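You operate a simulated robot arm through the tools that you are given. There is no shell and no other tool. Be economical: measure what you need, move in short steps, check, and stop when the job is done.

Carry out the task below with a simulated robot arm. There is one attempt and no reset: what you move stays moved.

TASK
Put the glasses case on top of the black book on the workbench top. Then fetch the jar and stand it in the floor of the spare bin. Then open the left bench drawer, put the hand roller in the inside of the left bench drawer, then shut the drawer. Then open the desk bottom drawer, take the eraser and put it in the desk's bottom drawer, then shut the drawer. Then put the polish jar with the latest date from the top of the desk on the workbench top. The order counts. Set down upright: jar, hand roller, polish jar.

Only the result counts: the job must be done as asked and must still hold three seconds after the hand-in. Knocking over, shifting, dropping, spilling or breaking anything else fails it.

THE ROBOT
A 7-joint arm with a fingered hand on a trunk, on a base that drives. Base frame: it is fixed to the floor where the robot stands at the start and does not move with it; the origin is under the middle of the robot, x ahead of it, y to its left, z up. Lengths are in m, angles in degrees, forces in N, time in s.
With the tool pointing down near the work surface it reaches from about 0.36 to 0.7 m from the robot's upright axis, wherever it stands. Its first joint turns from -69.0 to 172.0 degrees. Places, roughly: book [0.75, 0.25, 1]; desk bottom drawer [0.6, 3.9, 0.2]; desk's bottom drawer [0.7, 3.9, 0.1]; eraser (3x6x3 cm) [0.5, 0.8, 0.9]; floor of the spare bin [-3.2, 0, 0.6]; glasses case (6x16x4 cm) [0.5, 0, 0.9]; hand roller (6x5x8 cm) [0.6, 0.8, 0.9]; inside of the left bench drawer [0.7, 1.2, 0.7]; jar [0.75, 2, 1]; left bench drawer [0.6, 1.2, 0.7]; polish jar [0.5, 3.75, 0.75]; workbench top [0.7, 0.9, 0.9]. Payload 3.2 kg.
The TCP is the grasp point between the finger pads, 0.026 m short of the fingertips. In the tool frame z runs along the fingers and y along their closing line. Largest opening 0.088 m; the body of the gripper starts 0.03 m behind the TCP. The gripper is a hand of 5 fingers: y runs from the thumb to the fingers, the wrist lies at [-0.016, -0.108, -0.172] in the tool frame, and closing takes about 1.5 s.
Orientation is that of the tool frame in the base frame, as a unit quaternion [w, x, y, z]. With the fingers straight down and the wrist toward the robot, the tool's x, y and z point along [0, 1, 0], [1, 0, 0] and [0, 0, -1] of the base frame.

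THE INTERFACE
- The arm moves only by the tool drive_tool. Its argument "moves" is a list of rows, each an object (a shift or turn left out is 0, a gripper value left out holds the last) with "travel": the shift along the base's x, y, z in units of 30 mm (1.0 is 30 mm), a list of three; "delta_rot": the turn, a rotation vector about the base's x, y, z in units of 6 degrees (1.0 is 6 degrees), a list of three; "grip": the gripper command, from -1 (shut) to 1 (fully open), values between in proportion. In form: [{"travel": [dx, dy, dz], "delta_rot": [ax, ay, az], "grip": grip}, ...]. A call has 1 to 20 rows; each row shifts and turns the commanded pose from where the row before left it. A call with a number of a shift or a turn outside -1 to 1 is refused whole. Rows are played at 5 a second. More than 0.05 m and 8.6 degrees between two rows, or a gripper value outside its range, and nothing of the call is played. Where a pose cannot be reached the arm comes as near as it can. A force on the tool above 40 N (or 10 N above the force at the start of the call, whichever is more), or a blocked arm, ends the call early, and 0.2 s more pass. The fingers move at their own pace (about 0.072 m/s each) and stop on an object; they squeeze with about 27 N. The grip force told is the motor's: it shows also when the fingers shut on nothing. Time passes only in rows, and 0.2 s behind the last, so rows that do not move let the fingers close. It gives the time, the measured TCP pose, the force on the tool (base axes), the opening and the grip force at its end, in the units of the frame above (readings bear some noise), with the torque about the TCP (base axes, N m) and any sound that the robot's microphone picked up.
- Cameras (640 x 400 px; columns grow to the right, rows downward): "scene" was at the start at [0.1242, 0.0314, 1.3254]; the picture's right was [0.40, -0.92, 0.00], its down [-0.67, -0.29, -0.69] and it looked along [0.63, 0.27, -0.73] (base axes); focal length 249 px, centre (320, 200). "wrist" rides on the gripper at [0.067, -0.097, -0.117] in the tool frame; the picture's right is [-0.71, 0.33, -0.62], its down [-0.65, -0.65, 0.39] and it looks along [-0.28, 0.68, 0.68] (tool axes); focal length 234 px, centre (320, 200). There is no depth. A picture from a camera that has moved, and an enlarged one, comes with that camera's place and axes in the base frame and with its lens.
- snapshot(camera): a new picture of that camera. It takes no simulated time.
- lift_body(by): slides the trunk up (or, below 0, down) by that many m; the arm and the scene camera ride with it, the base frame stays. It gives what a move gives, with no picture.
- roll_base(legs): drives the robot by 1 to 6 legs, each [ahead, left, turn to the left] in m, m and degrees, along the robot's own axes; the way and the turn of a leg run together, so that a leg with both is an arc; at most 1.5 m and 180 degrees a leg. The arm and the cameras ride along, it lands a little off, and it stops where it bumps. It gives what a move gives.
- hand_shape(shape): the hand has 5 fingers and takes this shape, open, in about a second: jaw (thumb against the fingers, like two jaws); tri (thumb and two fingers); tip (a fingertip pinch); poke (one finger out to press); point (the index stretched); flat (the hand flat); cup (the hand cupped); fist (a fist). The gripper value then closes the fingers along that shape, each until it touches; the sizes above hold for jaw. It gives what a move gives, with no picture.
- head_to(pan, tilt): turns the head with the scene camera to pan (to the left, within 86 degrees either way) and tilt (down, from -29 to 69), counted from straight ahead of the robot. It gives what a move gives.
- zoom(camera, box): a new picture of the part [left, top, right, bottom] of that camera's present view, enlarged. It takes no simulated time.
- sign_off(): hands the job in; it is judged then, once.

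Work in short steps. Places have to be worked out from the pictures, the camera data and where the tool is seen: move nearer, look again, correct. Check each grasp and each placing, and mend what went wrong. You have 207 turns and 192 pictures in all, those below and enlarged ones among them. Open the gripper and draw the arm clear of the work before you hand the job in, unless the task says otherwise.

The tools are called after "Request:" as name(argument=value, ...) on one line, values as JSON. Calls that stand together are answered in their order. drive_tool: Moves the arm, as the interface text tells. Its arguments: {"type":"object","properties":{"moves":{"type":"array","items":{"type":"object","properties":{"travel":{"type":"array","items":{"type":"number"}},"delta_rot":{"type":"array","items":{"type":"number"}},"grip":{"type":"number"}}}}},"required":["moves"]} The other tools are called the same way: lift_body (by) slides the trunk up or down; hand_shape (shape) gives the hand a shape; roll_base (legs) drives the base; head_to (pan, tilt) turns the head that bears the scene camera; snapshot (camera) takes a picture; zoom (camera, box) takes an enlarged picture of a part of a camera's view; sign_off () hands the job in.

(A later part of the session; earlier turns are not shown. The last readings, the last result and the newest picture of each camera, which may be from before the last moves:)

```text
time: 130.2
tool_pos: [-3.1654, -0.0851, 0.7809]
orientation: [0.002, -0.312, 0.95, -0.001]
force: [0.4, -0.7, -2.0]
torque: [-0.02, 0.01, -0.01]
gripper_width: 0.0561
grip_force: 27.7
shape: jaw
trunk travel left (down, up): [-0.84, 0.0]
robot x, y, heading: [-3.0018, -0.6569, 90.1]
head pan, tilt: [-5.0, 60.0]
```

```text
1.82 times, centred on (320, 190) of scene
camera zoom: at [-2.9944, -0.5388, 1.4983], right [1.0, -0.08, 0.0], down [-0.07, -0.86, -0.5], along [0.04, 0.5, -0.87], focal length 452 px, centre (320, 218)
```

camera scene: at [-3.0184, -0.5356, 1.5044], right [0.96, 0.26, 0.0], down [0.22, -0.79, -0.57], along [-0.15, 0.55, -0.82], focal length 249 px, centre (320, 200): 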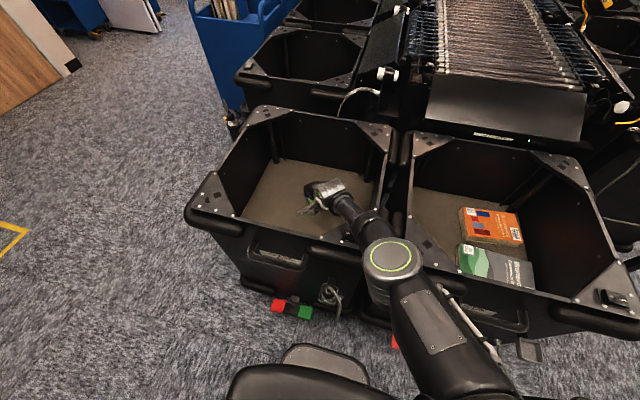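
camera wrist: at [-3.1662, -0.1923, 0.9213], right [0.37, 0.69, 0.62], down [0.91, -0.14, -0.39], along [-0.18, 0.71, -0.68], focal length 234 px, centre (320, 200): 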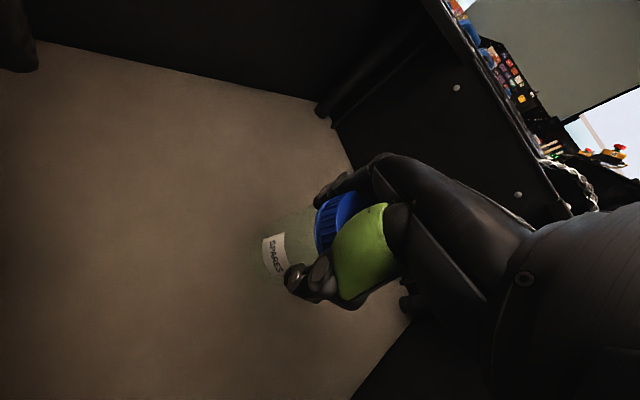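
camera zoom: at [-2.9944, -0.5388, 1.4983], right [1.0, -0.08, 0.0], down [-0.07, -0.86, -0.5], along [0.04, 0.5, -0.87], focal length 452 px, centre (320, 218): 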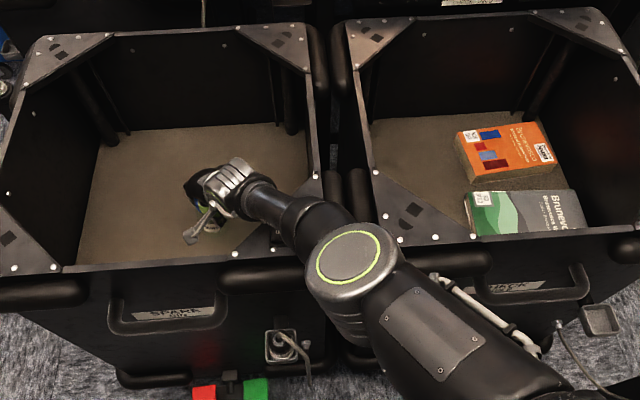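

Label reads "SPARE BIN" — right bin. The arm is fully stretched; I drive 4 cm closer and continue down.

Request:
roll_base(legs=[[0.04, 0, 0]])

Request:
drive_tool(moves=[{"travel": [0, -0.4, -0.3]}, {"travel": [0, -0.4, -0.3]}, {"travel": [0, 0, -0.2]}, {}])

Request:
zoom(camera="scene", box=[180, 80, 460, 300])

Request:
snapshot(camera="wrist")

```text
time: 131.1
tool_pos: [-3.166, -0.0472, 0.7812]
orientation: [0.001, -0.312, 0.95, 0.001]
force: [0.1, -0.3, -2.0]
torque: [0.02, -0.03, 0.05]
gripper_width: 0.0561
grip_force: 27.2
shape: jaw
trunk travel left (down, up): [-0.84, 0.0]
robot x, y, heading: [-3.003, -0.6181, 90.3]
head pan, tilt: [-5.0, 60.0]
```

```text
time: 132.1
tool_pos: [-3.1665, -0.0703, 0.7579]
orientation: [0.001, -0.313, 0.95, -0.001]
force: [-0.5, 0.7, -1.0]
torque: [0.0, -0.01, -0.01]
gripper_width: 0.056
grip_force: 26.5
shape: jaw
trunk travel left (down, up): [-0.84, 0.0]
robot x, y, heading: [-2.9994, -0.6143, 90.3]
head pan, tilt: [-5.0, 60.0]
```

```text
1.82 times, centred on (320, 190) of scene
camera zoom: at [-2.9944, -0.4993, 1.4984], right [1.0, -0.08, 0.0], down [-0.07, -0.86, -0.5], along [0.04, 0.5, -0.87], focal length 452 px, centre (320, 218)
```

zoom: 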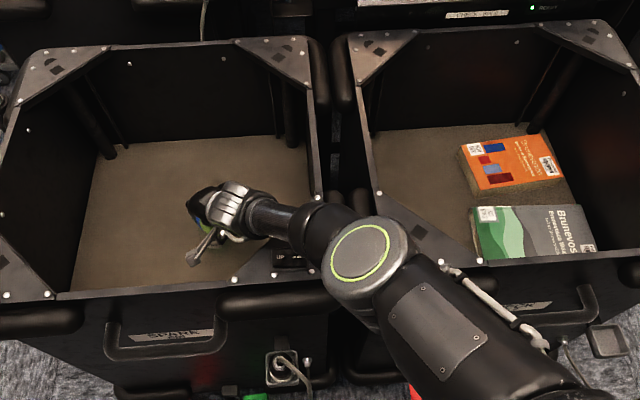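

```text
126 pictures are left
camera wrist: at [-3.1619, -0.1871, 0.8744], right [0.37, 0.69, 0.62], down [0.91, -0.14, -0.39], along [-0.18, 0.71, -0.68], focal length 234 px, centre (320, 200)
```

wrist: 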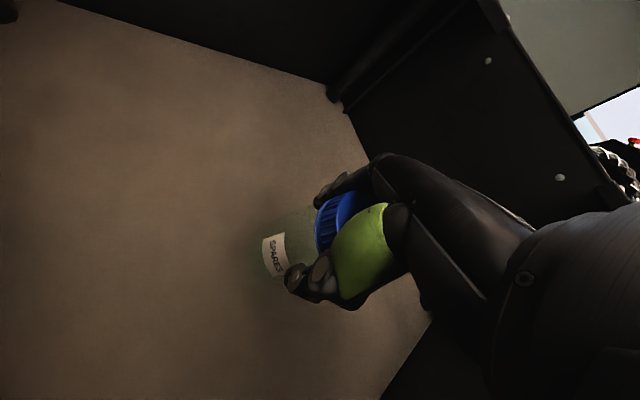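

Jar bottom is ≈1 cm above the floor by estimate. I lower slowly until contact.

Request:
drive_tool(moves=[{"travel": [0, 0, -0.12]}, {"travel": [0, 0, -0.12]}, {"travel": [0, 0, -0.12]}, {}])

```text
time: 133.1
tool_pos: [-3.1667, -0.0696, 0.7457]
orientation: [0.0, -0.312, 0.95, -0.001]
force: [-0.2, -0.3, -2.7]
torque: [-0.02, 0.01, 0.01]
gripper_width: 0.0561
grip_force: 26.9
shape: jaw
trunk travel left (down, up): [-0.84, 0.0]
robot x, y, heading: [-3.0011, -0.6151, 90.1]
head pan, tilt: [-5.0, 60.0]
```

No contact yet; I continue in 4 mm steps.

Request:
drive_tool(moves=[{"travel": [0, 0, -0.12]}, {"travel": [0, 0, -0.12]}, {"travel": [0, 0, -0.12]}, {}])

Request:
snapshot(camera="wrist")

Request:
zoom(camera="scene", box=[230, 140, 400, 260])

```text
time: 134.1
tool_pos: [-3.1647, -0.0716, 0.7408]
orientation: [0.0, -0.312, 0.95, -0.001]
force: [-0.9, 0.1, -1.7]
torque: [-0.01, 0.03, 0.03]
gripper_width: 0.0559
grip_force: 27.0
shape: jaw
out of reach, approached as far as the arm can: row 2
trunk travel left (down, up): [-0.84, 0.0]
robot x, y, heading: [-3.0022, -0.6136, 90.0]
head pan, tilt: [-5.0, 60.0]
```

```text
125 pictures are left
camera wrist: at [-3.1613, -0.189, 0.8572], right [0.37, 0.69, 0.62], down [0.91, -0.14, -0.39], along [-0.18, 0.71, -0.68], focal length 234 px, centre (320, 200)
```

wrist: 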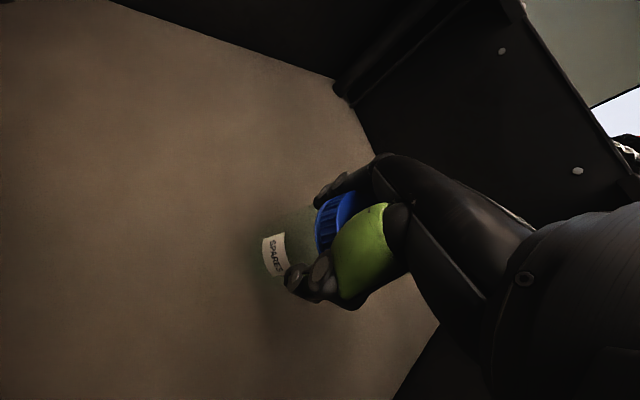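

```text
3.33 times, centred on (315, 200) of scene
camera zoom: at [-2.9949, -0.4987, 1.4983], right [1.0, -0.08, 0.0], down [-0.07, -0.86, -0.5], along [0.04, 0.5, -0.87], focal length 829 px, centre (337, 200)
```

zoom: 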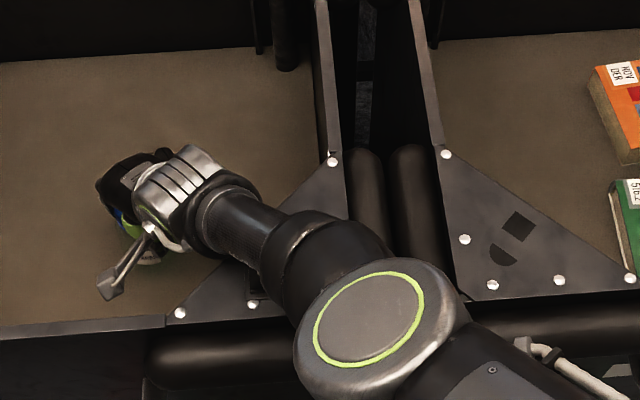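

Reach ends at 0.741; I drive 2.5 cm closer again and lower on.

Request:
roll_base(legs=[[0.025, 0, 0]])

Request:
drive_tool(moves=[{"travel": [0, -0.4, -0.1]}, {"travel": [0, -0.3, -0.12]}, {"travel": [0, 0, -0.12]}, {"travel": [0, 0, -0.12]}, {}])

Request:
snapshot(camera="wrist")

```text
time: 134.9
tool_pos: [-3.1651, -0.0494, 0.7407]
orientation: [0.001, -0.313, 0.95, 0.0]
force: [-0.1, -0.3, -1.4]
torque: [0.01, -0.01, 0.0]
gripper_width: 0.0559
grip_force: 26.9
shape: jaw
trunk travel left (down, up): [-0.84, 0.0]
robot x, y, heading: [-3.0021, -0.589, 90.2]
head pan, tilt: [-5.0, 60.0]
```

```text
time: 136.1
tool_pos: [-3.1653, -0.0657, 0.7298]
orientation: [0.001, -0.311, 0.95, 0.003]
force: [-0.1, -0.4, -1.7]
torque: [0.01, 0.0, -0.03]
gripper_width: 0.0557
grip_force: 26.9
shape: jaw
out of reach, approached as far as the arm can: row 1
trunk travel left (down, up): [-0.84, 0.0]
robot x, y, heading: [-2.9981, -0.5866, 90.4]
head pan, tilt: [-5.0, 60.0]
```

```text
123 pictures are left
camera wrist: at [-3.1606, -0.1836, 0.8464], right [0.37, 0.68, 0.63], down [0.91, -0.14, -0.39], along [-0.18, 0.72, -0.67], focal length 234 px, centre (320, 200)
```

wrist: 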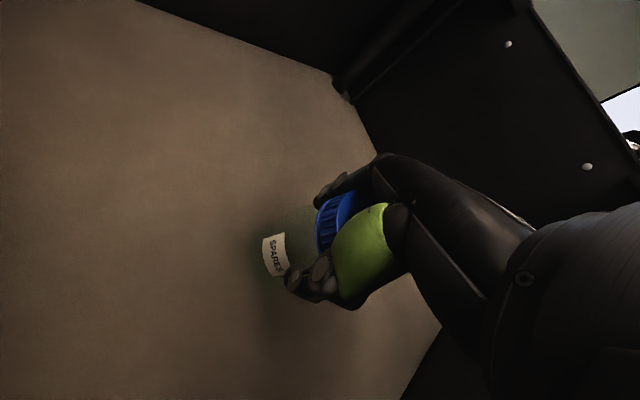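

Still free. I continue lowering a few more millimetres at a time.

Request:
drive_tool(moves=[{"travel": [0, 0, -0.15]}, {"travel": [0, 0, -0.15]}, {"travel": [0, 0, -0.15]}, {}])

```text
time: 137.3
tool_pos: [-3.1606, -0.0433, 0.7323]
orientation: [0.011, -0.307, 0.952, 0.022]
force: [0.3, -0.8, -2.7]
torque: [0.1, 0.0, -0.01]
gripper_width: 0.0556
grip_force: 27.6
shape: jaw
trunk travel left (down, up): [-0.84, 0.0]
robot x, y, heading: [-2.9981, -0.5898, 90.3]
head pan, tilt: [-5.0, 60.0]
stopped in row 4: the arm was blocked; the commanded pose is now the measured one
```

The forearm is blocked (no tool force): it touches the rim. I raise 2 cm at once and look.

Request:
drive_tool(moves=[{"travel": [0, 0, 0.3]}, {"travel": [0, 0, 0.3]}, {}])

Request:
snapshot(camera="scene")

Request:
snapshot(camera="wrist")

```text
time: 138.1
tool_pos: [-3.16, -0.0451, 0.7505]
orientation: [0.01, -0.307, 0.951, 0.02]
force: [-0.1, -0.2, -1.4]
torque: [-0.01, 0.01, -0.02]
gripper_width: 0.0557
grip_force: 26.7
shape: jaw
trunk travel left (down, up): [-0.84, 0.0]
robot x, y, heading: [-3.0011, -0.5896, 90.0]
head pan, tilt: [-5.0, 60.0]
```

```text
122 pictures are left
camera scene: at [-2.9942, -0.4735, 1.4982], right [1.0, -0.08, 0.0], down [-0.07, -0.86, -0.5], along [0.04, 0.5, -0.87], focal length 249 px, centre (320, 200)
```

scene: 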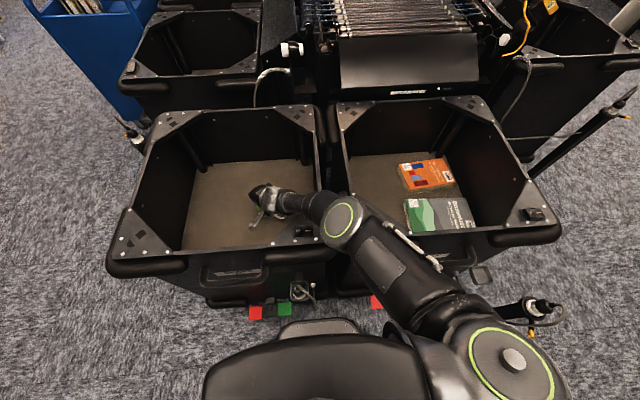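

```text
121 pictures are left
camera wrist: at [-3.1577, -0.1679, 0.8613], right [0.38, 0.66, 0.65], down [0.91, -0.13, -0.39], along [-0.17, 0.74, -0.65], focal length 234 px, centre (320, 200)
```

wrist: 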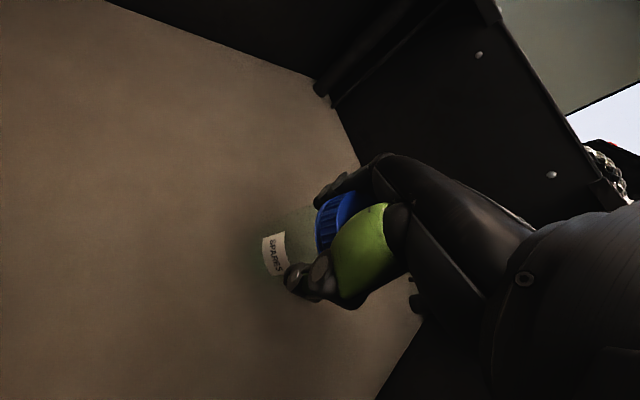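

Floor is ≈0.635, so I was ~1–2 cm short when the forearm met the rim. I raise, level the tool, and shift the base left so the target is straight ahead of the shoulder, giving a steeper arm.

Request:
drive_tool(moves=[{"travel": [0, 0, 0.8], "delta_rot": [-0.42, 0.07, 0]}, {"travel": [0, 0, 0.9]}, {"travel": [0, 0, 0.9]}, {"travel": [0, 0, 0.9]}, {"travel": [0, 0, 0.9]}, {"travel": [0, 0, 0.9]}, {"travel": [0, 0, 0.9]}, {"travel": [0, 0, 0.9]}, {"travel": [0, 0, 0.9]}, {"travel": [0, 0, 0.9]}, {}])

Request:
roll_base(legs=[[0, 0.2, 0]])

Request:
drive_tool(moves=[{"travel": [0.8, 0, 0]}, {"travel": [0.8, 0, 0], "delta_rot": [0, 0, -0.7]}, {"travel": [0.8, 0, 0], "delta_rot": [0, 0, -0.7]}, {"travel": [0.8, 0, 0], "delta_rot": [0, 0, -0.7]}, {"travel": [0.8, 0, 0], "delta_rot": [0, 0, -0.7]}, {"travel": [0.8, 0, 0], "delta_rot": [0, 0, -0.7]}, {"travel": [0.8, 0, 0], "delta_rot": [0, 0, -0.7]}, {}])

Request:
head_to(pan=-10, tilt=60)

Request:
snapshot(camera="scene")

```text
time: 140.5
tool_pos: [-3.1609, -0.0462, 1.0177]
orientation: [-0.001, -0.307, 0.952, 0.0]
force: [0.3, -0.1, -2.5]
torque: [-0.04, -0.01, 0.04]
gripper_width: 0.0555
grip_force: 27.2
shape: jaw
trunk travel left (down, up): [-0.84, 0.0]
robot x, y, heading: [-3.0022, -0.5874, 90.2]
head pan, tilt: [-5.0, 60.0]
```

```text
time: 142.1
tool_pos: [-3.3545, -0.0469, 1.017]
orientation: [-0.001, -0.307, 0.952, -0.001]
force: [-1.2, -0.9, -1.4]
torque: [-0.04, 0.0, 0.02]
gripper_width: 0.0555
grip_force: 27.0
shape: jaw
trunk travel left (down, up): [-0.84, 0.0]
robot x, y, heading: [-3.1956, -0.5934, 90.2]
head pan, tilt: [-5.0, 60.0]
```

```text
time: 143.9
tool_pos: [-3.1886, -0.0461, 1.0177]
orientation: [-0.001, -0.091, 0.996, -0.001]
force: [-0.2, 0.6, -1.5]
torque: [0.0, 0.01, 0.03]
gripper_width: 0.0554
grip_force: 27.2
shape: jaw
trunk travel left (down, up): [-0.84, 0.0]
robot x, y, heading: [-3.1936, -0.5865, 90.4]
head pan, tilt: [-5.0, 60.0]
```

```text
time: 144.6
tool_pos: [-3.1874, -0.0485, 1.0168]
orientation: [-0.001, -0.092, 0.996, 0.001]
force: [0.2, -0.1, -2.0]
torque: [0.0, 0.01, 0.0]
gripper_width: 0.0556
grip_force: 27.6
shape: jaw
trunk travel left (down, up): [-0.84, 0.0]
robot x, y, heading: [-3.1993, -0.5911, 90.0]
head pan, tilt: [-10.0, 60.0]
```

```text
120 pictures are left
camera scene: at [-3.1834, -0.4751, 1.4983], right [0.99, -0.17, 0.0], down [-0.15, -0.85, -0.5], along [0.08, 0.49, -0.87], focal length 249 px, centre (320, 200)
```

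scene: 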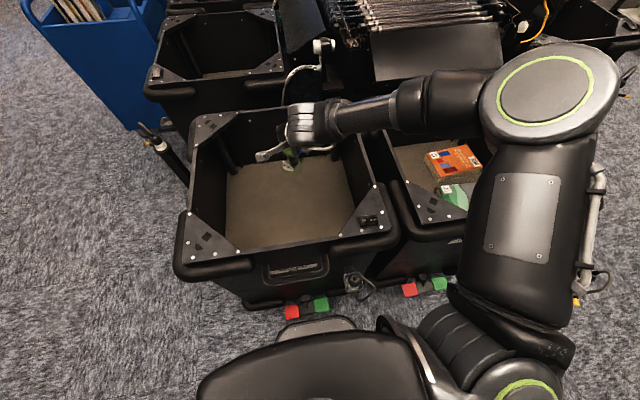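

The elbow is now higher and out to the right. I lower to ≈0.84 and check again.

Request:
drive_tool(moves=[{"travel": [0, 0, -0.7]}, {"travel": [0, 0, -0.7]}, {"travel": [0, 0, -0.7]}, {"travel": [0, 0, -0.7]}, {"travel": [0, 0, -0.7]}, {"travel": [0, 0, -0.7]}, {"travel": [0, 0, -0.7]}, {"travel": [0, 0, -0.7]}, {}])

Request:
snapshot(camera="scene")

```text
time: 146.6
tool_pos: [-3.1898, -0.0474, 0.8486]
orientation: [0.0, -0.092, 0.996, 0.0]
force: [0.0, -0.1, -1.6]
torque: [-0.02, 0.01, 0.0]
gripper_width: 0.0554
grip_force: 26.8
shape: jaw
trunk travel left (down, up): [-0.84, 0.0]
robot x, y, heading: [-3.1944, -0.5922, 90.1]
head pan, tilt: [-10.0, 60.0]
```

```text
119 pictures are left
camera scene: at [-3.1833, -0.4754, 1.4984], right [0.99, -0.17, 0.0], down [-0.15, -0.85, -0.5], along [0.09, 0.49, -0.87], focal length 249 px, centre (320, 200)
```

scene: 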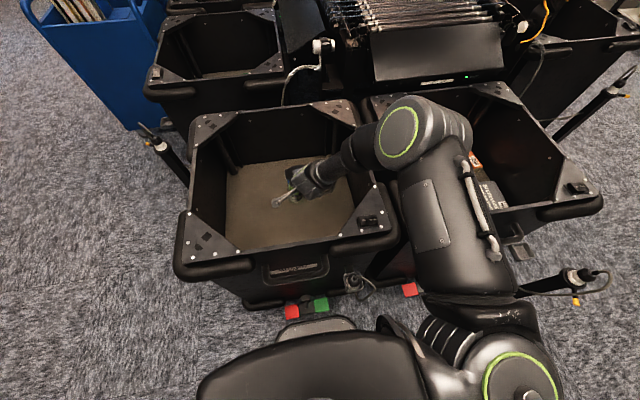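

Forearm now slopes more steeply. I keep lowering to ≈0.74 in small steps.

Request:
drive_tool(moves=[{"travel": [0, 0, -0.5]}, {"travel": [0, 0, -0.5]}, {"travel": [0, 0, -0.5]}, {"travel": [0, 0, -0.5]}, {"travel": [0, 0, -0.5]}, {"travel": [0, 0, -0.5]}, {"travel": [0, 0, -0.4]}, {}])

Request:
snapshot(camera="scene")

Request:
snapshot(camera="wrist")

```text
time: 148.4
tool_pos: [-3.188, -0.0473, 0.7459]
orientation: [-0.001, -0.091, 0.996, 0.0]
force: [0.8, -0.5, -2.2]
torque: [-0.01, 0.0, 0.0]
gripper_width: 0.0553
grip_force: 26.9
shape: jaw
trunk travel left (down, up): [-0.84, 0.0]
robot x, y, heading: [-3.199, -0.5903, 90.2]
head pan, tilt: [-10.0, 60.0]
```

```text
118 pictures are left
camera scene: at [-3.1834, -0.4752, 1.4983], right [0.99, -0.17, 0.0], down [-0.15, -0.85, -0.5], along [0.09, 0.49, -0.87], focal length 249 px, centre (320, 200)
```

scene: 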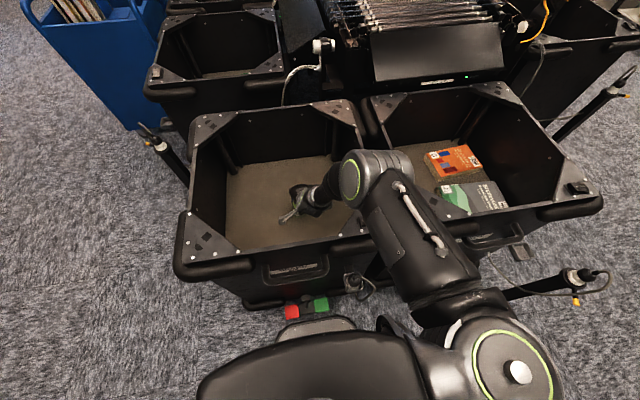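

```text
117 pictures are left
camera wrist: at [-3.234, -0.1539, 0.8634], right [0.64, 0.46, 0.62], down [0.76, -0.52, -0.39], along [0.15, 0.72, -0.68], focal length 234 px, centre (320, 200)
```

wrist: 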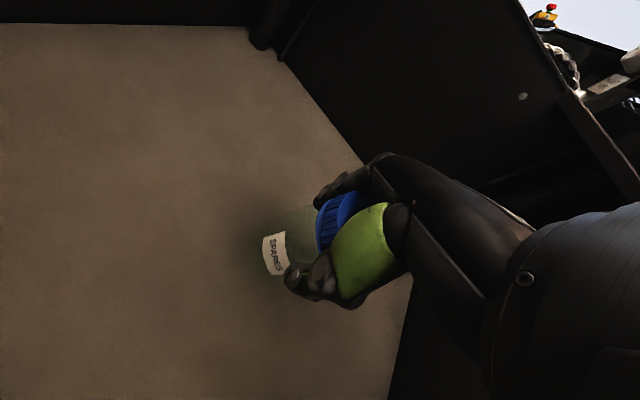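

Good: the forearm now comes in steeply. I lower the last centimetres until contact.

Request:
drive_tool(moves=[{"travel": [0, 0, -0.2]}, {"travel": [0, 0, -0.2]}, {"travel": [0, 0, -0.15]}, {"travel": [0, 0, -0.15]}, {"travel": [0, 0, -0.15]}, {}])

```text
time: 149.8
tool_pos: [-3.1873, -0.0466, 0.7227]
orientation: [-0.001, -0.093, 0.996, 0.0]
force: [-0.1, 0.2, 0.2]
torque: [-0.08, 0.0, -0.01]
gripper_width: 0.0553
grip_force: 26.6
shape: jaw
trunk travel left (down, up): [-0.84, 0.0]
robot x, y, heading: [-3.2007, -0.5905, 90.3]
head pan, tilt: [-10.0, 60.0]
```

Force changed from −2 to about 0, likely first touch. A few more millimetres to confirm.

Request:
drive_tool(moves=[{"travel": [0, 0, -0.1]}, {"travel": [0, 0, -0.1]}, {}])

```text
time: 150.6
tool_pos: [-3.1875, -0.0471, 0.7168]
orientation: [-0.001, -0.092, 0.996, 0.001]
force: [-0.9, 0.0, 5.7]
torque: [-0.07, -0.05, -0.02]
gripper_width: 0.0552
grip_force: 26.8
shape: jaw
trunk travel left (down, up): [-0.84, 0.0]
robot x, y, heading: [-3.1923, -0.591, 90.5]
head pan, tilt: [-10.0, 60.0]
```

Contact (5.7 N). I release gradually, then rise straight up.

Request:
drive_tool(moves=[{"travel": [0, 0, 0.08]}, {"grip": 0.5}, {}, {}, {"grip": 1}, {}, {}, {"travel": [0, 0, 0.3]}, {"travel": [0, 0, 0.5]}, {"travel": [0, 0, 0.8]}, {"travel": [0, 0, 0.8]}, {"travel": [0, 0, 0.8]}, {"travel": [0, 0, 0.8]}, {"travel": [0, 0, 0.8]}, {"travel": [0, 0, 0.8]}, {"travel": [0, 0, 0.8]}, {"travel": [0, 0, 0.8]}])

Request:
snapshot(camera="wrist")

Request:
snapshot(camera="scene")

```text
time: 154.2
tool_pos: [-3.1877, -0.0461, 0.934]
orientation: [-0.001, -0.092, 0.996, 0.0]
force: [0.8, -0.2, 0.8]
torque: [0.01, 0.01, -0.01]
gripper_width: 0.088
grip_force: 0.1
shape: jaw
trunk travel left (down, up): [-0.84, 0.0]
robot x, y, heading: [-3.196, -0.5921, 90.1]
head pan, tilt: [-10.0, 60.0]
```

```text
116 pictures are left
camera wrist: at [-3.2348, -0.1534, 1.0508], right [0.64, 0.46, 0.62], down [0.76, -0.52, -0.39], along [0.15, 0.72, -0.68], focal length 234 px, centre (320, 200)
```

wrist: 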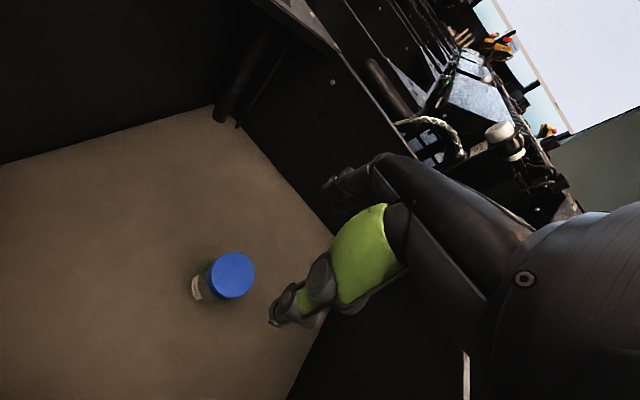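

```text
115 pictures are left
camera scene: at [-3.1834, -0.4764, 1.4984], right [0.99, -0.17, 0.0], down [-0.15, -0.85, -0.5], along [0.09, 0.49, -0.87], focal length 249 px, centre (320, 200)
```

scene: 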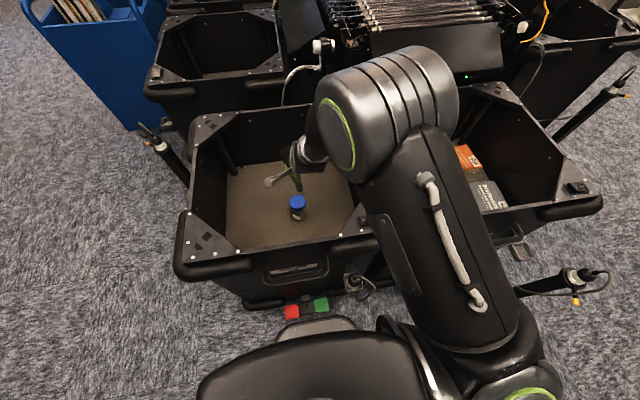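

The jar stands upright on the spare bin floor. I raise the arm fully and drive back the same way to the bench near y≈1.1.

Request:
drive_tool(moves=[{"travel": [0, 0, 1]}, {"travel": [0, 0, 1]}, {"travel": [0, 0, 1]}, {"travel": [0, 0, 1]}, {"travel": [0, 0, 1]}, {"travel": [0, 0, 1]}, {"travel": [0, 0, 1]}])

Request:
roll_base(legs=[[-0.42, 0, 0], [0.13, -1.4, 0], [0.75, -1.26, 0], [1.22, -0.09, 0]])

```text
time: 155.8
tool_pos: [-3.1871, -0.0457, 1.144]
orientation: [0.0, -0.091, 0.996, -0.001]
force: [0.6, 0.2, 0.3]
torque: [-0.02, 0.01, -0.02]
gripper_width: 0.0878
grip_force: 0.0
shape: jaw
trunk travel left (down, up): [-0.84, 0.0]
robot x, y, heading: [-3.1966, -0.5937, 90.3]
head pan, tilt: [-10.0, 60.0]
```

```text
time: 170.5
tool_pos: [-0.6909, 0.3458, 1.1427]
orientation: [-0.003, -0.085, 0.996, 0.0]
force: [1.5, 0.7, -0.1]
torque: [-0.01, 0.02, 0.0]
gripper_width: 0.088
grip_force: 0.1
shape: jaw
trunk travel left (down, up): [-0.84, 0.0]
robot x, y, heading: [-0.7098, -0.2014, 89.6]
head pan, tilt: [-10.0, 60.0]
stopped in leg 3: the robot was blocked; the commanded pose is now the measured one
```

Blocked at (-0.71,-0.20). I look to the right to see what it is.

Request:
head_to(pan=-70, tilt=55)

Request:
snapshot(camera="scene")

Request:
head_to(pan=10, tilt=40)

Request:
snapshot(camera="scene")

```text
time: 171.8
tool_pos: [-0.6935, 0.3438, 1.1435]
orientation: [-0.001, -0.085, 0.996, 0.0]
force: [0.7, 0.4, 0.3]
torque: [0.04, -0.01, -0.04]
gripper_width: 0.0879
grip_force: 0.1
shape: jaw
trunk travel left (down, up): [-0.84, 0.0]
robot x, y, heading: [-0.7074, -0.2047, 89.3]
head pan, tilt: [-70.0, 55.0]
```

```text
114 pictures are left
camera scene: at [-0.6396, -0.1274, 1.5044], right [0.33, -0.94, 0.0], down [-0.77, -0.27, -0.57], along [0.54, 0.19, -0.82], focal length 249 px, centre (320, 200)
```

scene: 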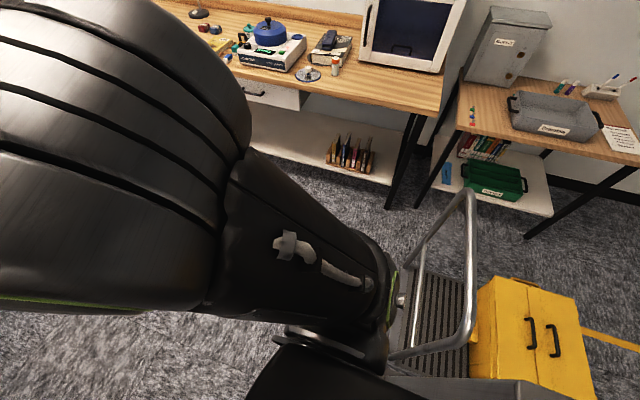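

```text
time: 173.3
tool_pos: [-0.6948, 0.3435, 1.1429]
orientation: [-0.001, -0.085, 0.996, -0.001]
force: [0.4, -0.6, -0.1]
torque: [0.01, -0.02, 0.04]
gripper_width: 0.0879
grip_force: 0.0
shape: jaw
trunk travel left (down, up): [-0.84, 0.0]
robot x, y, heading: [-0.7098, -0.2049, 89.4]
head pan, tilt: [10.0, 40.0]
```

```text
113 pictures are left
camera scene: at [-0.7213, -0.0675, 1.5251], right [0.99, 0.16, 0.0], down [0.1, -0.63, -0.77], along [-0.13, 0.76, -0.64], focal length 249 px, centre (320, 200)
```

scene: 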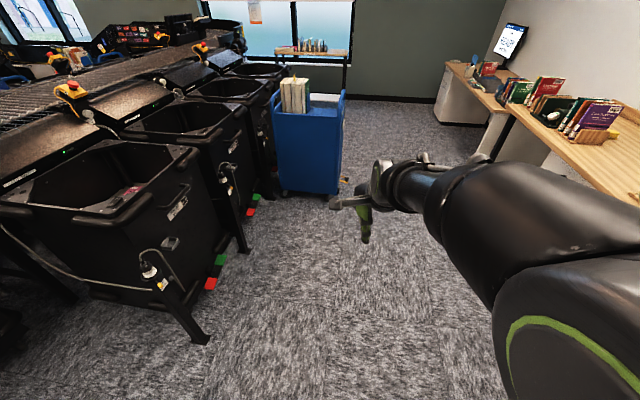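

The trolley handle is to the right. I go ahead (+y) first, then right, then turn to face the bench.

Request:
roll_base(legs=[[1.3, 0.0, 0], [0, -0.25, 0], [0, 0, -89.5]])

Request:
head_to(pan=0, tilt=38)

Request:
snapshot(camera="scene")

```text
time: 185.1
tool_pos: [0.0821, 1.1433, 1.1429]
orientation: [-0.001, 0.621, 0.784, 0.0]
force: [-0.5, 0.4, -1.4]
torque: [0.01, 0.02, 0.0]
gripper_width: 0.0879
grip_force: 0.0
shape: jaw
trunk travel left (down, up): [-0.84, 0.0]
robot x, y, heading: [-0.4621, 1.125, 2.9]
head pan, tilt: [10.0, 40.0]
```

```text
time: 185.8
tool_pos: [0.0806, 1.1441, 1.1433]
orientation: [0.0, 0.621, 0.784, 0.0]
force: [-0.4, 0.3, 0.3]
torque: [0.0, -0.01, -0.02]
gripper_width: 0.0879
grip_force: 0.1
shape: jaw
trunk travel left (down, up): [-0.84, 0.0]
robot x, y, heading: [-0.4666, 1.1227, 3.0]
head pan, tilt: [0.0, 38.0]
```

```text
112 pictures are left
camera scene: at [-0.3263, 1.1313, 1.5281], right [0.05, -1.0, 0.0], down [-0.61, -0.03, -0.79], along [0.79, 0.04, -0.62], focal length 249 px, centre (320, 200)
```

scene: 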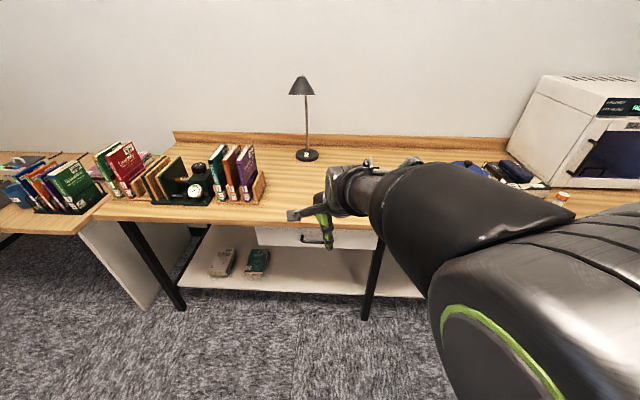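

The left bench drawer with its handle is near y≈1.2, z≈0.77. I move the hand aside a bit (to the right) and zoom in on the handle.

Request:
drive_tool(moves=[{"travel": [0, -1, 0]}, {"travel": [0, -1, 0]}, {"travel": [0, -1, 0]}, {"travel": [0, -1, 0]}])

Request:
zoom(camera="scene", box=[230, 190, 390, 290])

Request:
snapshot(camera="wrist")

```text
time: 186.8
tool_pos: [0.0817, 1.0216, 1.1423]
orientation: [-0.001, 0.621, 0.784, 0.002]
force: [-0.4, 0.0, 0.2]
torque: [-0.01, 0.03, 0.03]
gripper_width: 0.0878
grip_force: 0.1
shape: jaw
trunk travel left (down, up): [-0.84, 0.0]
robot x, y, heading: [-0.4656, 1.1272, 3.1]
head pan, tilt: [0.0, 38.0]
```

```text
4.00 times, centred on (310, 240) of scene
camera zoom: at [-0.3262, 1.1288, 1.5281], right [0.05, -1.0, 0.0], down [-0.61, -0.03, -0.79], along [0.79, 0.04, -0.62], focal length 994 px, centre (360, 40)
```

zoom: 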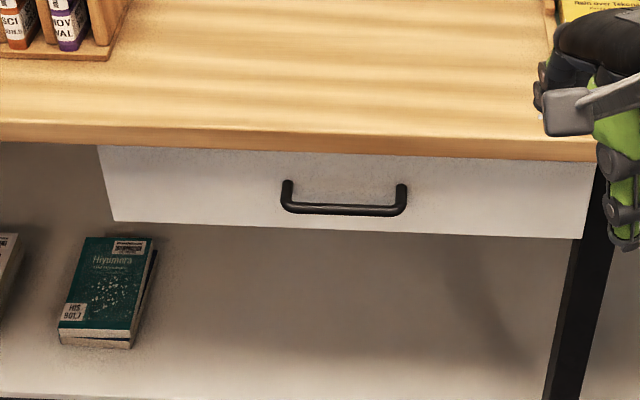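

```text
110 pictures are left
camera wrist: at [-0.0278, 1.0639, 1.2593], right [0.49, -0.61, 0.62], down [-0.49, -0.78, -0.39], along [0.73, -0.11, -0.68], focal length 234 px, centre (320, 200)
```

wrist: 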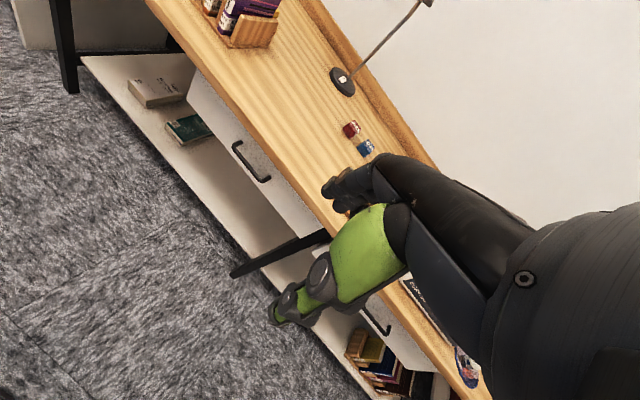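

The bar handle is at roughly (0.37, 1.18, 0.76). I lower the trunk and tilt the hand ~50° forward so the fingers can hook the bar from above/front.

Request:
lift_body(by=-0.3)

Request:
drive_tool(moves=[{"delta_rot": [0, 0, -1]}, {"delta_rot": [0, 0, -1.0], "travel": [0, 0.5, 0]}, {"delta_rot": [0, -1, -0.2], "travel": [0, 0.5, 0]}, {"delta_rot": [0, -1, 0], "travel": [0, 0.5, 0]}, {"delta_rot": [0, -1, 0], "travel": [0, 0.8, 0]}, {"delta_rot": [0, -1, 0], "travel": [0, 0.8, 0]}, {"delta_rot": [0, -1, 0], "travel": [0, 0.8, 0]}, {"delta_rot": [0, -1, 0], "travel": [0, 0.8, 0]}, {"delta_rot": [0, -1, 0], "travel": [0, 0.6, 0]}, {"delta_rot": [0, -1, 0]}, {"delta_rot": [0, -0.5, 0]}, {}])

Request:
snapshot(camera="scene")

Request:
snapshot(camera="wrist")

```text
time: 189.8
tool_pos: [0.0823, 1.0229, 0.8432]
orientation: [-0.001, 0.621, 0.784, 0.002]
force: [0.0, 0.2, 0.3]
torque: [-0.03, 0.03, 0.02]
gripper_width: 0.0881
grip_force: 0.0
shape: jaw
trunk travel left (down, up): [-0.54, 0.3]
robot x, y, heading: [-0.4604, 1.1278, 2.7]
head pan, tilt: [0.0, 38.0]
```

```text
time: 192.4
tool_pos: [0.0851, 1.1786, 0.8577]
orientation: [0.297, 0.644, 0.627, 0.322]
force: [1.3, 0.3, -0.1]
torque: [0.01, 0.03, 0.03]
gripper_width: 0.0878
grip_force: 0.1
shape: jaw
out of reach, approached as far as the arm can: row 5
trunk travel left (down, up): [-0.54, 0.3]
robot x, y, heading: [-0.4639, 1.1241, 3.0]
head pan, tilt: [0.0, 38.0]
```

```text
109 pictures are left
camera scene: at [-0.3263, 1.1312, 1.2281], right [0.05, -1.0, 0.0], down [-0.61, -0.03, -0.79], along [0.79, 0.04, -0.62], focal length 249 px, centre (320, 200)
```

scene: 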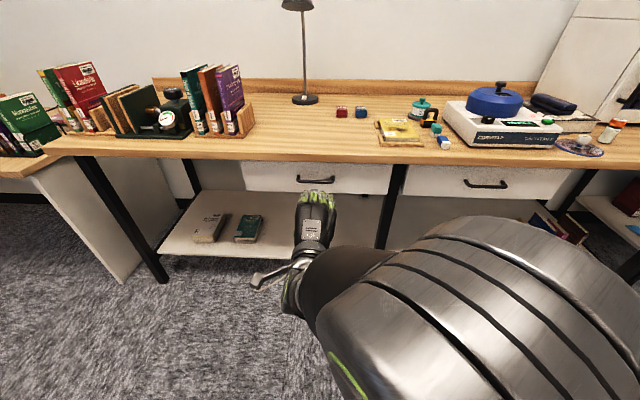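

```text
108 pictures are left
camera wrist: at [-0.0665, 1.2487, 0.8562], right [-0.29, -0.73, 0.62], down [-0.1, -0.62, -0.78], along [0.95, -0.29, 0.11], focal length 234 px, centre (320, 200)
```

wrist: 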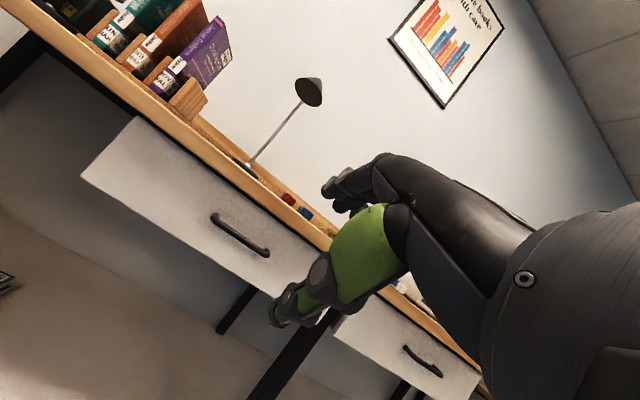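

Handle bar centre now triangulated: (0.381, 1.192, 0.761). I half-close the hand, drive ahead ~0.21 m and line up behind the bar along the tool axis.

Request:
roll_base(legs=[[0.21, -0.005, 0]])

Request:
drive_tool(moves=[{"grip": 0.1, "travel": [0, 0, -0.5]}, {"travel": [0, 0, -0.5]}, {}, {}])

Request:
snapshot(camera="scene")

Request:
snapshot(camera="wrist")

```text
time: 194.1
tool_pos: [0.2938, 1.1816, 0.853]
orientation: [0.296, 0.649, 0.626, 0.316]
force: [0.6, -0.8, -0.2]
torque: [-0.02, 0.0, 0.01]
gripper_width: 0.0878
grip_force: 0.0
shape: jaw
trunk travel left (down, up): [-0.54, 0.3]
robot x, y, heading: [-0.2539, 1.1298, 2.9]
head pan, tilt: [0.0, 38.0]
```

```text
time: 195.1
tool_pos: [0.2964, 1.1788, 0.8375]
orientation: [0.292, 0.655, 0.614, 0.329]
force: [0.1, 0.1, -0.1]
torque: [0.0, -0.03, 0.02]
gripper_width: 0.049
grip_force: 0.1
shape: jaw
trunk travel left (down, up): [-0.54, 0.3]
robot x, y, heading: [-0.2555, 1.1336, 2.8]
head pan, tilt: [0.0, 38.0]
```

```text
107 pictures are left
camera scene: at [-0.119, 1.1368, 1.2281], right [0.05, -1.0, 0.0], down [-0.61, -0.03, -0.79], along [0.79, 0.04, -0.62], focal length 249 px, centre (320, 200)
```

scene: 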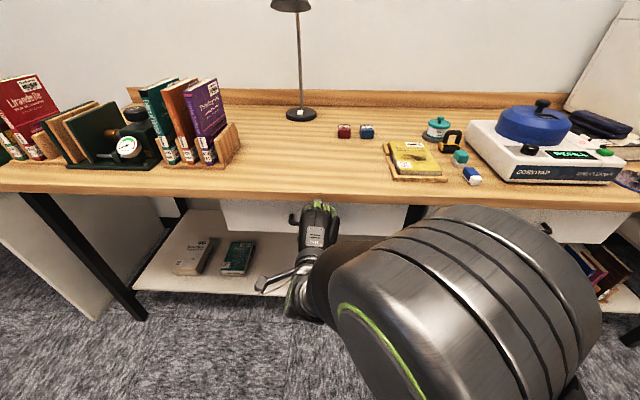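

```text
106 pictures are left
camera wrist: at [0.1472, 1.2501, 0.8365], right [-0.31, -0.74, 0.59], down [-0.11, -0.59, -0.8], along [0.94, -0.31, 0.1], focal length 234 px, centre (320, 200)
```

wrist: 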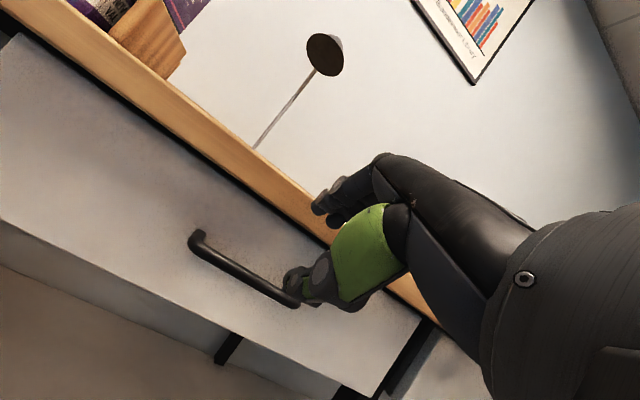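

Nearly lined up. I tilt 8° more, shift slightly down and advance along the tool axis in steps to take the bar between thumb and fingers.

Request:
drive_tool(moves=[{"delta_rot": [0, -0.7, 0]}, {"delta_rot": [0, -0.6, 0], "travel": [-0.38, 0.1, -0.66]}, {"travel": [0.72, 0.1, -0.42]}, {"travel": [0.72, 0, -0.42]}, {}])

Request:
snapshot(camera="wrist")

Request:
zoom(camera="scene", box=[240, 160, 400, 280])

```text
time: 196.3
tool_pos: [0.3294, 1.1804, 0.7805]
orientation: [0.335, 0.634, 0.596, 0.361]
force: [0.4, 0.6, 0.6]
torque: [0.03, 0.02, 0.0]
gripper_width: 0.049
grip_force: 0.0
shape: jaw
trunk travel left (down, up): [-0.54, 0.3]
robot x, y, heading: [-0.2551, 1.1322, 3.1]
head pan, tilt: [0.0, 38.0]
```

```text
105 pictures are left
camera wrist: at [0.181, 1.2539, 0.7608], right [-0.39, -0.73, 0.56], down [-0.02, -0.6, -0.8], along [0.92, -0.32, 0.22], focal length 234 px, centre (320, 200)
```

wrist: 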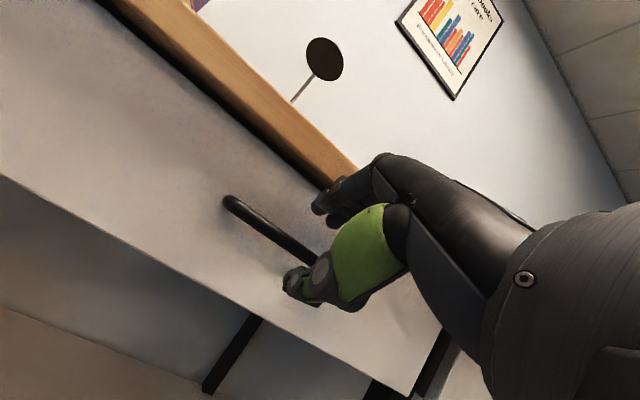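

```text
3.33 times, centred on (320, 220) of scene
camera zoom: at [-0.1192, 1.1367, 1.2281], right [0.05, -1.0, 0.0], down [-0.61, -0.03, -0.79], along [0.79, 0.04, -0.62], focal length 829 px, centre (320, 133)
```

zoom: 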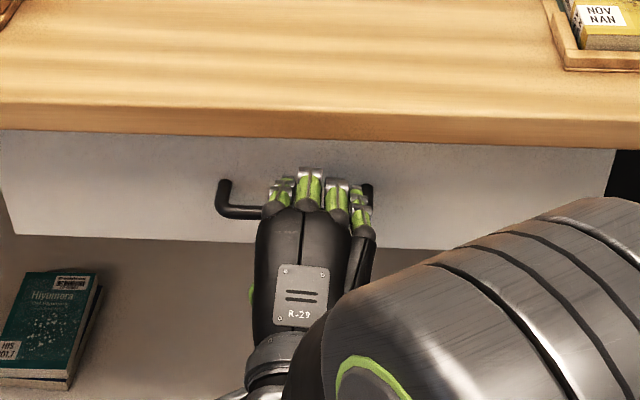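

Fingers nearly over the bar; I shift 1.5 cm left to centre between the posts and advance the rest.

Request:
drive_tool(moves=[{"travel": [0, 0.5, 0]}, {"travel": [0.5, 0, -0.25]}, {"travel": [0.5, 0, -0.15]}, {"travel": [0.35, 0, -0.1]}, {}])

Request:
snapshot(camera="wrist")

Request:
zoom(camera="scene", box=[240, 160, 400, 280])

```text
time: 197.5
tool_pos: [0.3636, 1.2035, 0.7619]
orientation: [0.338, 0.626, 0.604, 0.359]
force: [-0.5, 0.3, -0.2]
torque: [-0.03, -0.01, 0.01]
gripper_width: 0.0488
grip_force: 0.0
shape: jaw
trunk travel left (down, up): [-0.54, 0.3]
robot x, y, heading: [-0.2567, 1.1316, 3.3]
head pan, tilt: [0.0, 38.0]
```

```text
103 pictures are left
camera wrist: at [0.2147, 1.2737, 0.7418], right [-0.37, -0.73, 0.58], down [-0.01, -0.62, -0.79], along [0.93, -0.3, 0.22], focal length 234 px, centre (320, 200)
```

wrist: 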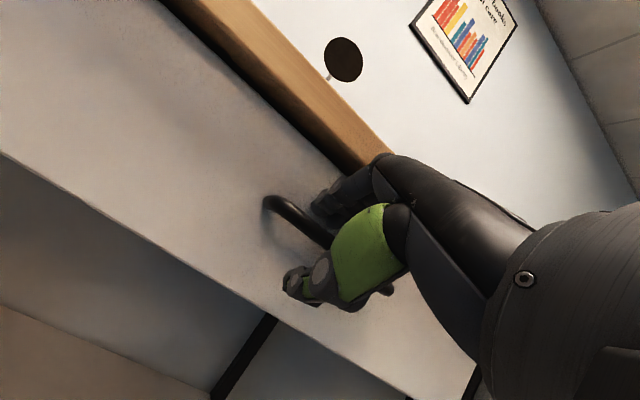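

```text
3.33 times, centred on (320, 220) of scene
camera zoom: at [-0.1191, 1.1368, 1.2281], right [0.05, -1.0, 0.0], down [-0.61, -0.03, -0.79], along [0.79, 0.04, -0.62], focal length 829 px, centre (320, 133)
```

zoom: 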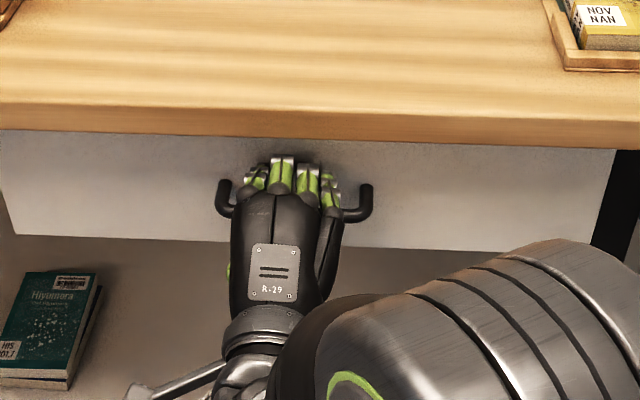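

Fingers are between the posts with the bar between thumb and fingers. I close.

Request:
drive_tool(moves=[{"travel": [0.2, -0.15, -0.05]}, {"grip": -1}, {}, {}, {}, {}, {}, {}])

Request:
snapshot(camera="wrist")

```text
time: 199.3
tool_pos: [0.3693, 1.1982, 0.7566]
orientation: [0.335, 0.627, 0.607, 0.355]
force: [-17.1, -1.0, -22.6]
torque: [-0.02, 0.06, -0.02]
gripper_width: 0.0026
grip_force: 26.8
shape: jaw
trunk travel left (down, up): [-0.54, 0.3]
robot x, y, heading: [-0.2564, 1.1293, 3.0]
head pan, tilt: [0.0, 38.0]
```

```text
101 pictures are left
camera wrist: at [0.2198, 1.2689, 0.7368], right [-0.37, -0.73, 0.58], down [-0.02, -0.62, -0.79], along [0.93, -0.3, 0.21], focal length 234 px, centre (320, 200)
```

wrist: 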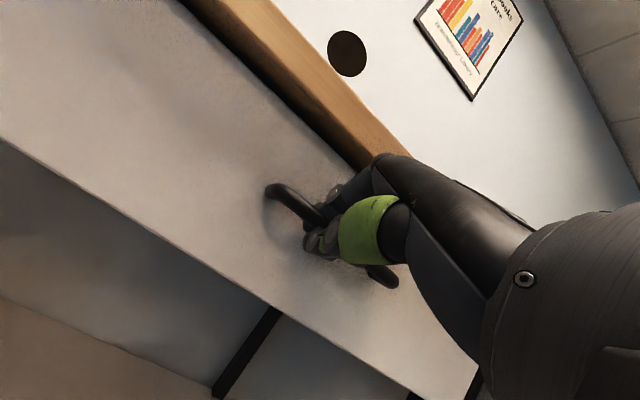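

The fingers seem to close around/behind the bar (contact force). I pull back 6 cm with the arm and check whether the drawer follows.

Request:
drive_tool(moves=[{"travel": [-0.5, 0, 0]}, {"travel": [-0.5, 0, 0]}, {"travel": [-0.5, 0, 0]}, {"travel": [-0.5, 0, 0]}, {}])

Request:
zoom(camera="scene", box=[200, 140, 440, 300])

```text
time: 200.5
tool_pos: [0.3122, 1.1987, 0.7567]
orientation: [0.334, 0.627, 0.607, 0.356]
force: [-1.2, 2.3, -24.8]
torque: [-0.03, 0.1, 0.0]
gripper_width: 0.0026
grip_force: 26.8
shape: jaw
trunk travel left (down, up): [-0.54, 0.3]
robot x, y, heading: [-0.2586, 1.1299, 2.9]
head pan, tilt: [0.0, 38.0]
```

```text
2.50 times, centred on (320, 220) of scene
camera zoom: at [-0.1152, 1.1378, 1.2275], right [0.05, -1.0, 0.0], down [-0.62, -0.03, -0.79], along [0.78, 0.04, -0.62], focal length 621 px, centre (320, 150)
```

zoom: 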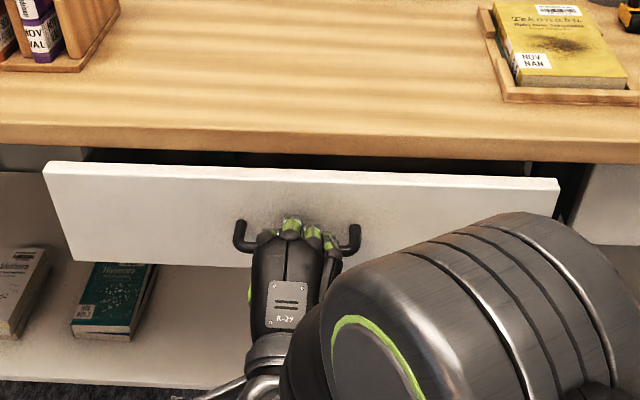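

The drawer follows. I back the base 0.18 m to open it further.

Request:
roll_base(legs=[[-0.18, 0.009, 0]])

Request:
snapshot(camera="scene")

```text
time: 202.0
tool_pos: [0.1353, 1.199, 0.7564]
orientation: [0.336, 0.627, 0.606, 0.356]
force: [1.0, 7.9, -24.3]
torque: [-0.09, 0.12, 0.06]
gripper_width: 0.0023
grip_force: 27.2
shape: jaw
trunk travel left (down, up): [-0.54, 0.3]
robot x, y, heading: [-0.4325, 1.1347, 3.1]
head pan, tilt: [0.0, 38.0]
```

```text
99 pictures are left
camera scene: at [-0.2918, 1.139, 1.2275], right [0.05, -1.0, 0.0], down [-0.62, -0.03, -0.79], along [0.78, 0.04, -0.62], focal length 249 px, centre (320, 200)
```

scene: 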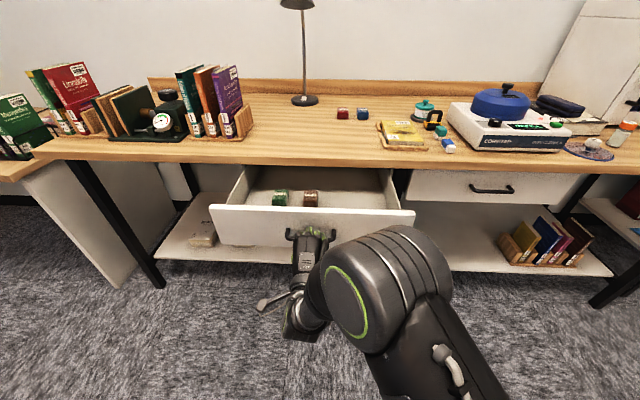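

The drawer is open ~24 cm, with space inside. I open the hand partway and withdraw along the tool axis.

Request:
drive_tool(moves=[{"grip": 0.1}, {}, {}, {}, {"travel": [-0.5, 0, 0.25]}, {"travel": [-0.7, 0, 0.4]}, {"travel": [-0.7, 0, 0.4]}, {"travel": [-0.7, 0, 0.4]}, {"travel": [-0.5, 0, 0.8]}, {"travel": [-0.3, 0, 1], "grip": 1}, {"travel": [0, 0, 1]}])

Request:
snapshot(camera="scene")

```text
time: 204.4
tool_pos: [0.0314, 1.1953, 0.8865]
orientation: [0.336, 0.627, 0.605, 0.358]
force: [0.2, 0.0, 0.2]
torque: [-0.01, -0.01, -0.02]
gripper_width: 0.0879
grip_force: 0.1
shape: jaw
trunk travel left (down, up): [-0.54, 0.3]
robot x, y, heading: [-0.4306, 1.1295, 2.9]
head pan, tilt: [0.0, 38.0]
```

```text
98 pictures are left
camera scene: at [-0.2965, 1.1364, 1.2281], right [0.05, -1.0, 0.0], down [-0.61, -0.03, -0.79], along [0.79, 0.04, -0.62], focal length 249 px, centre (320, 200)
```

scene: 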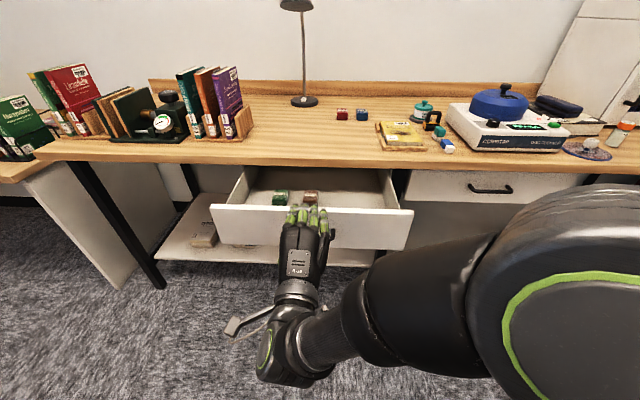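

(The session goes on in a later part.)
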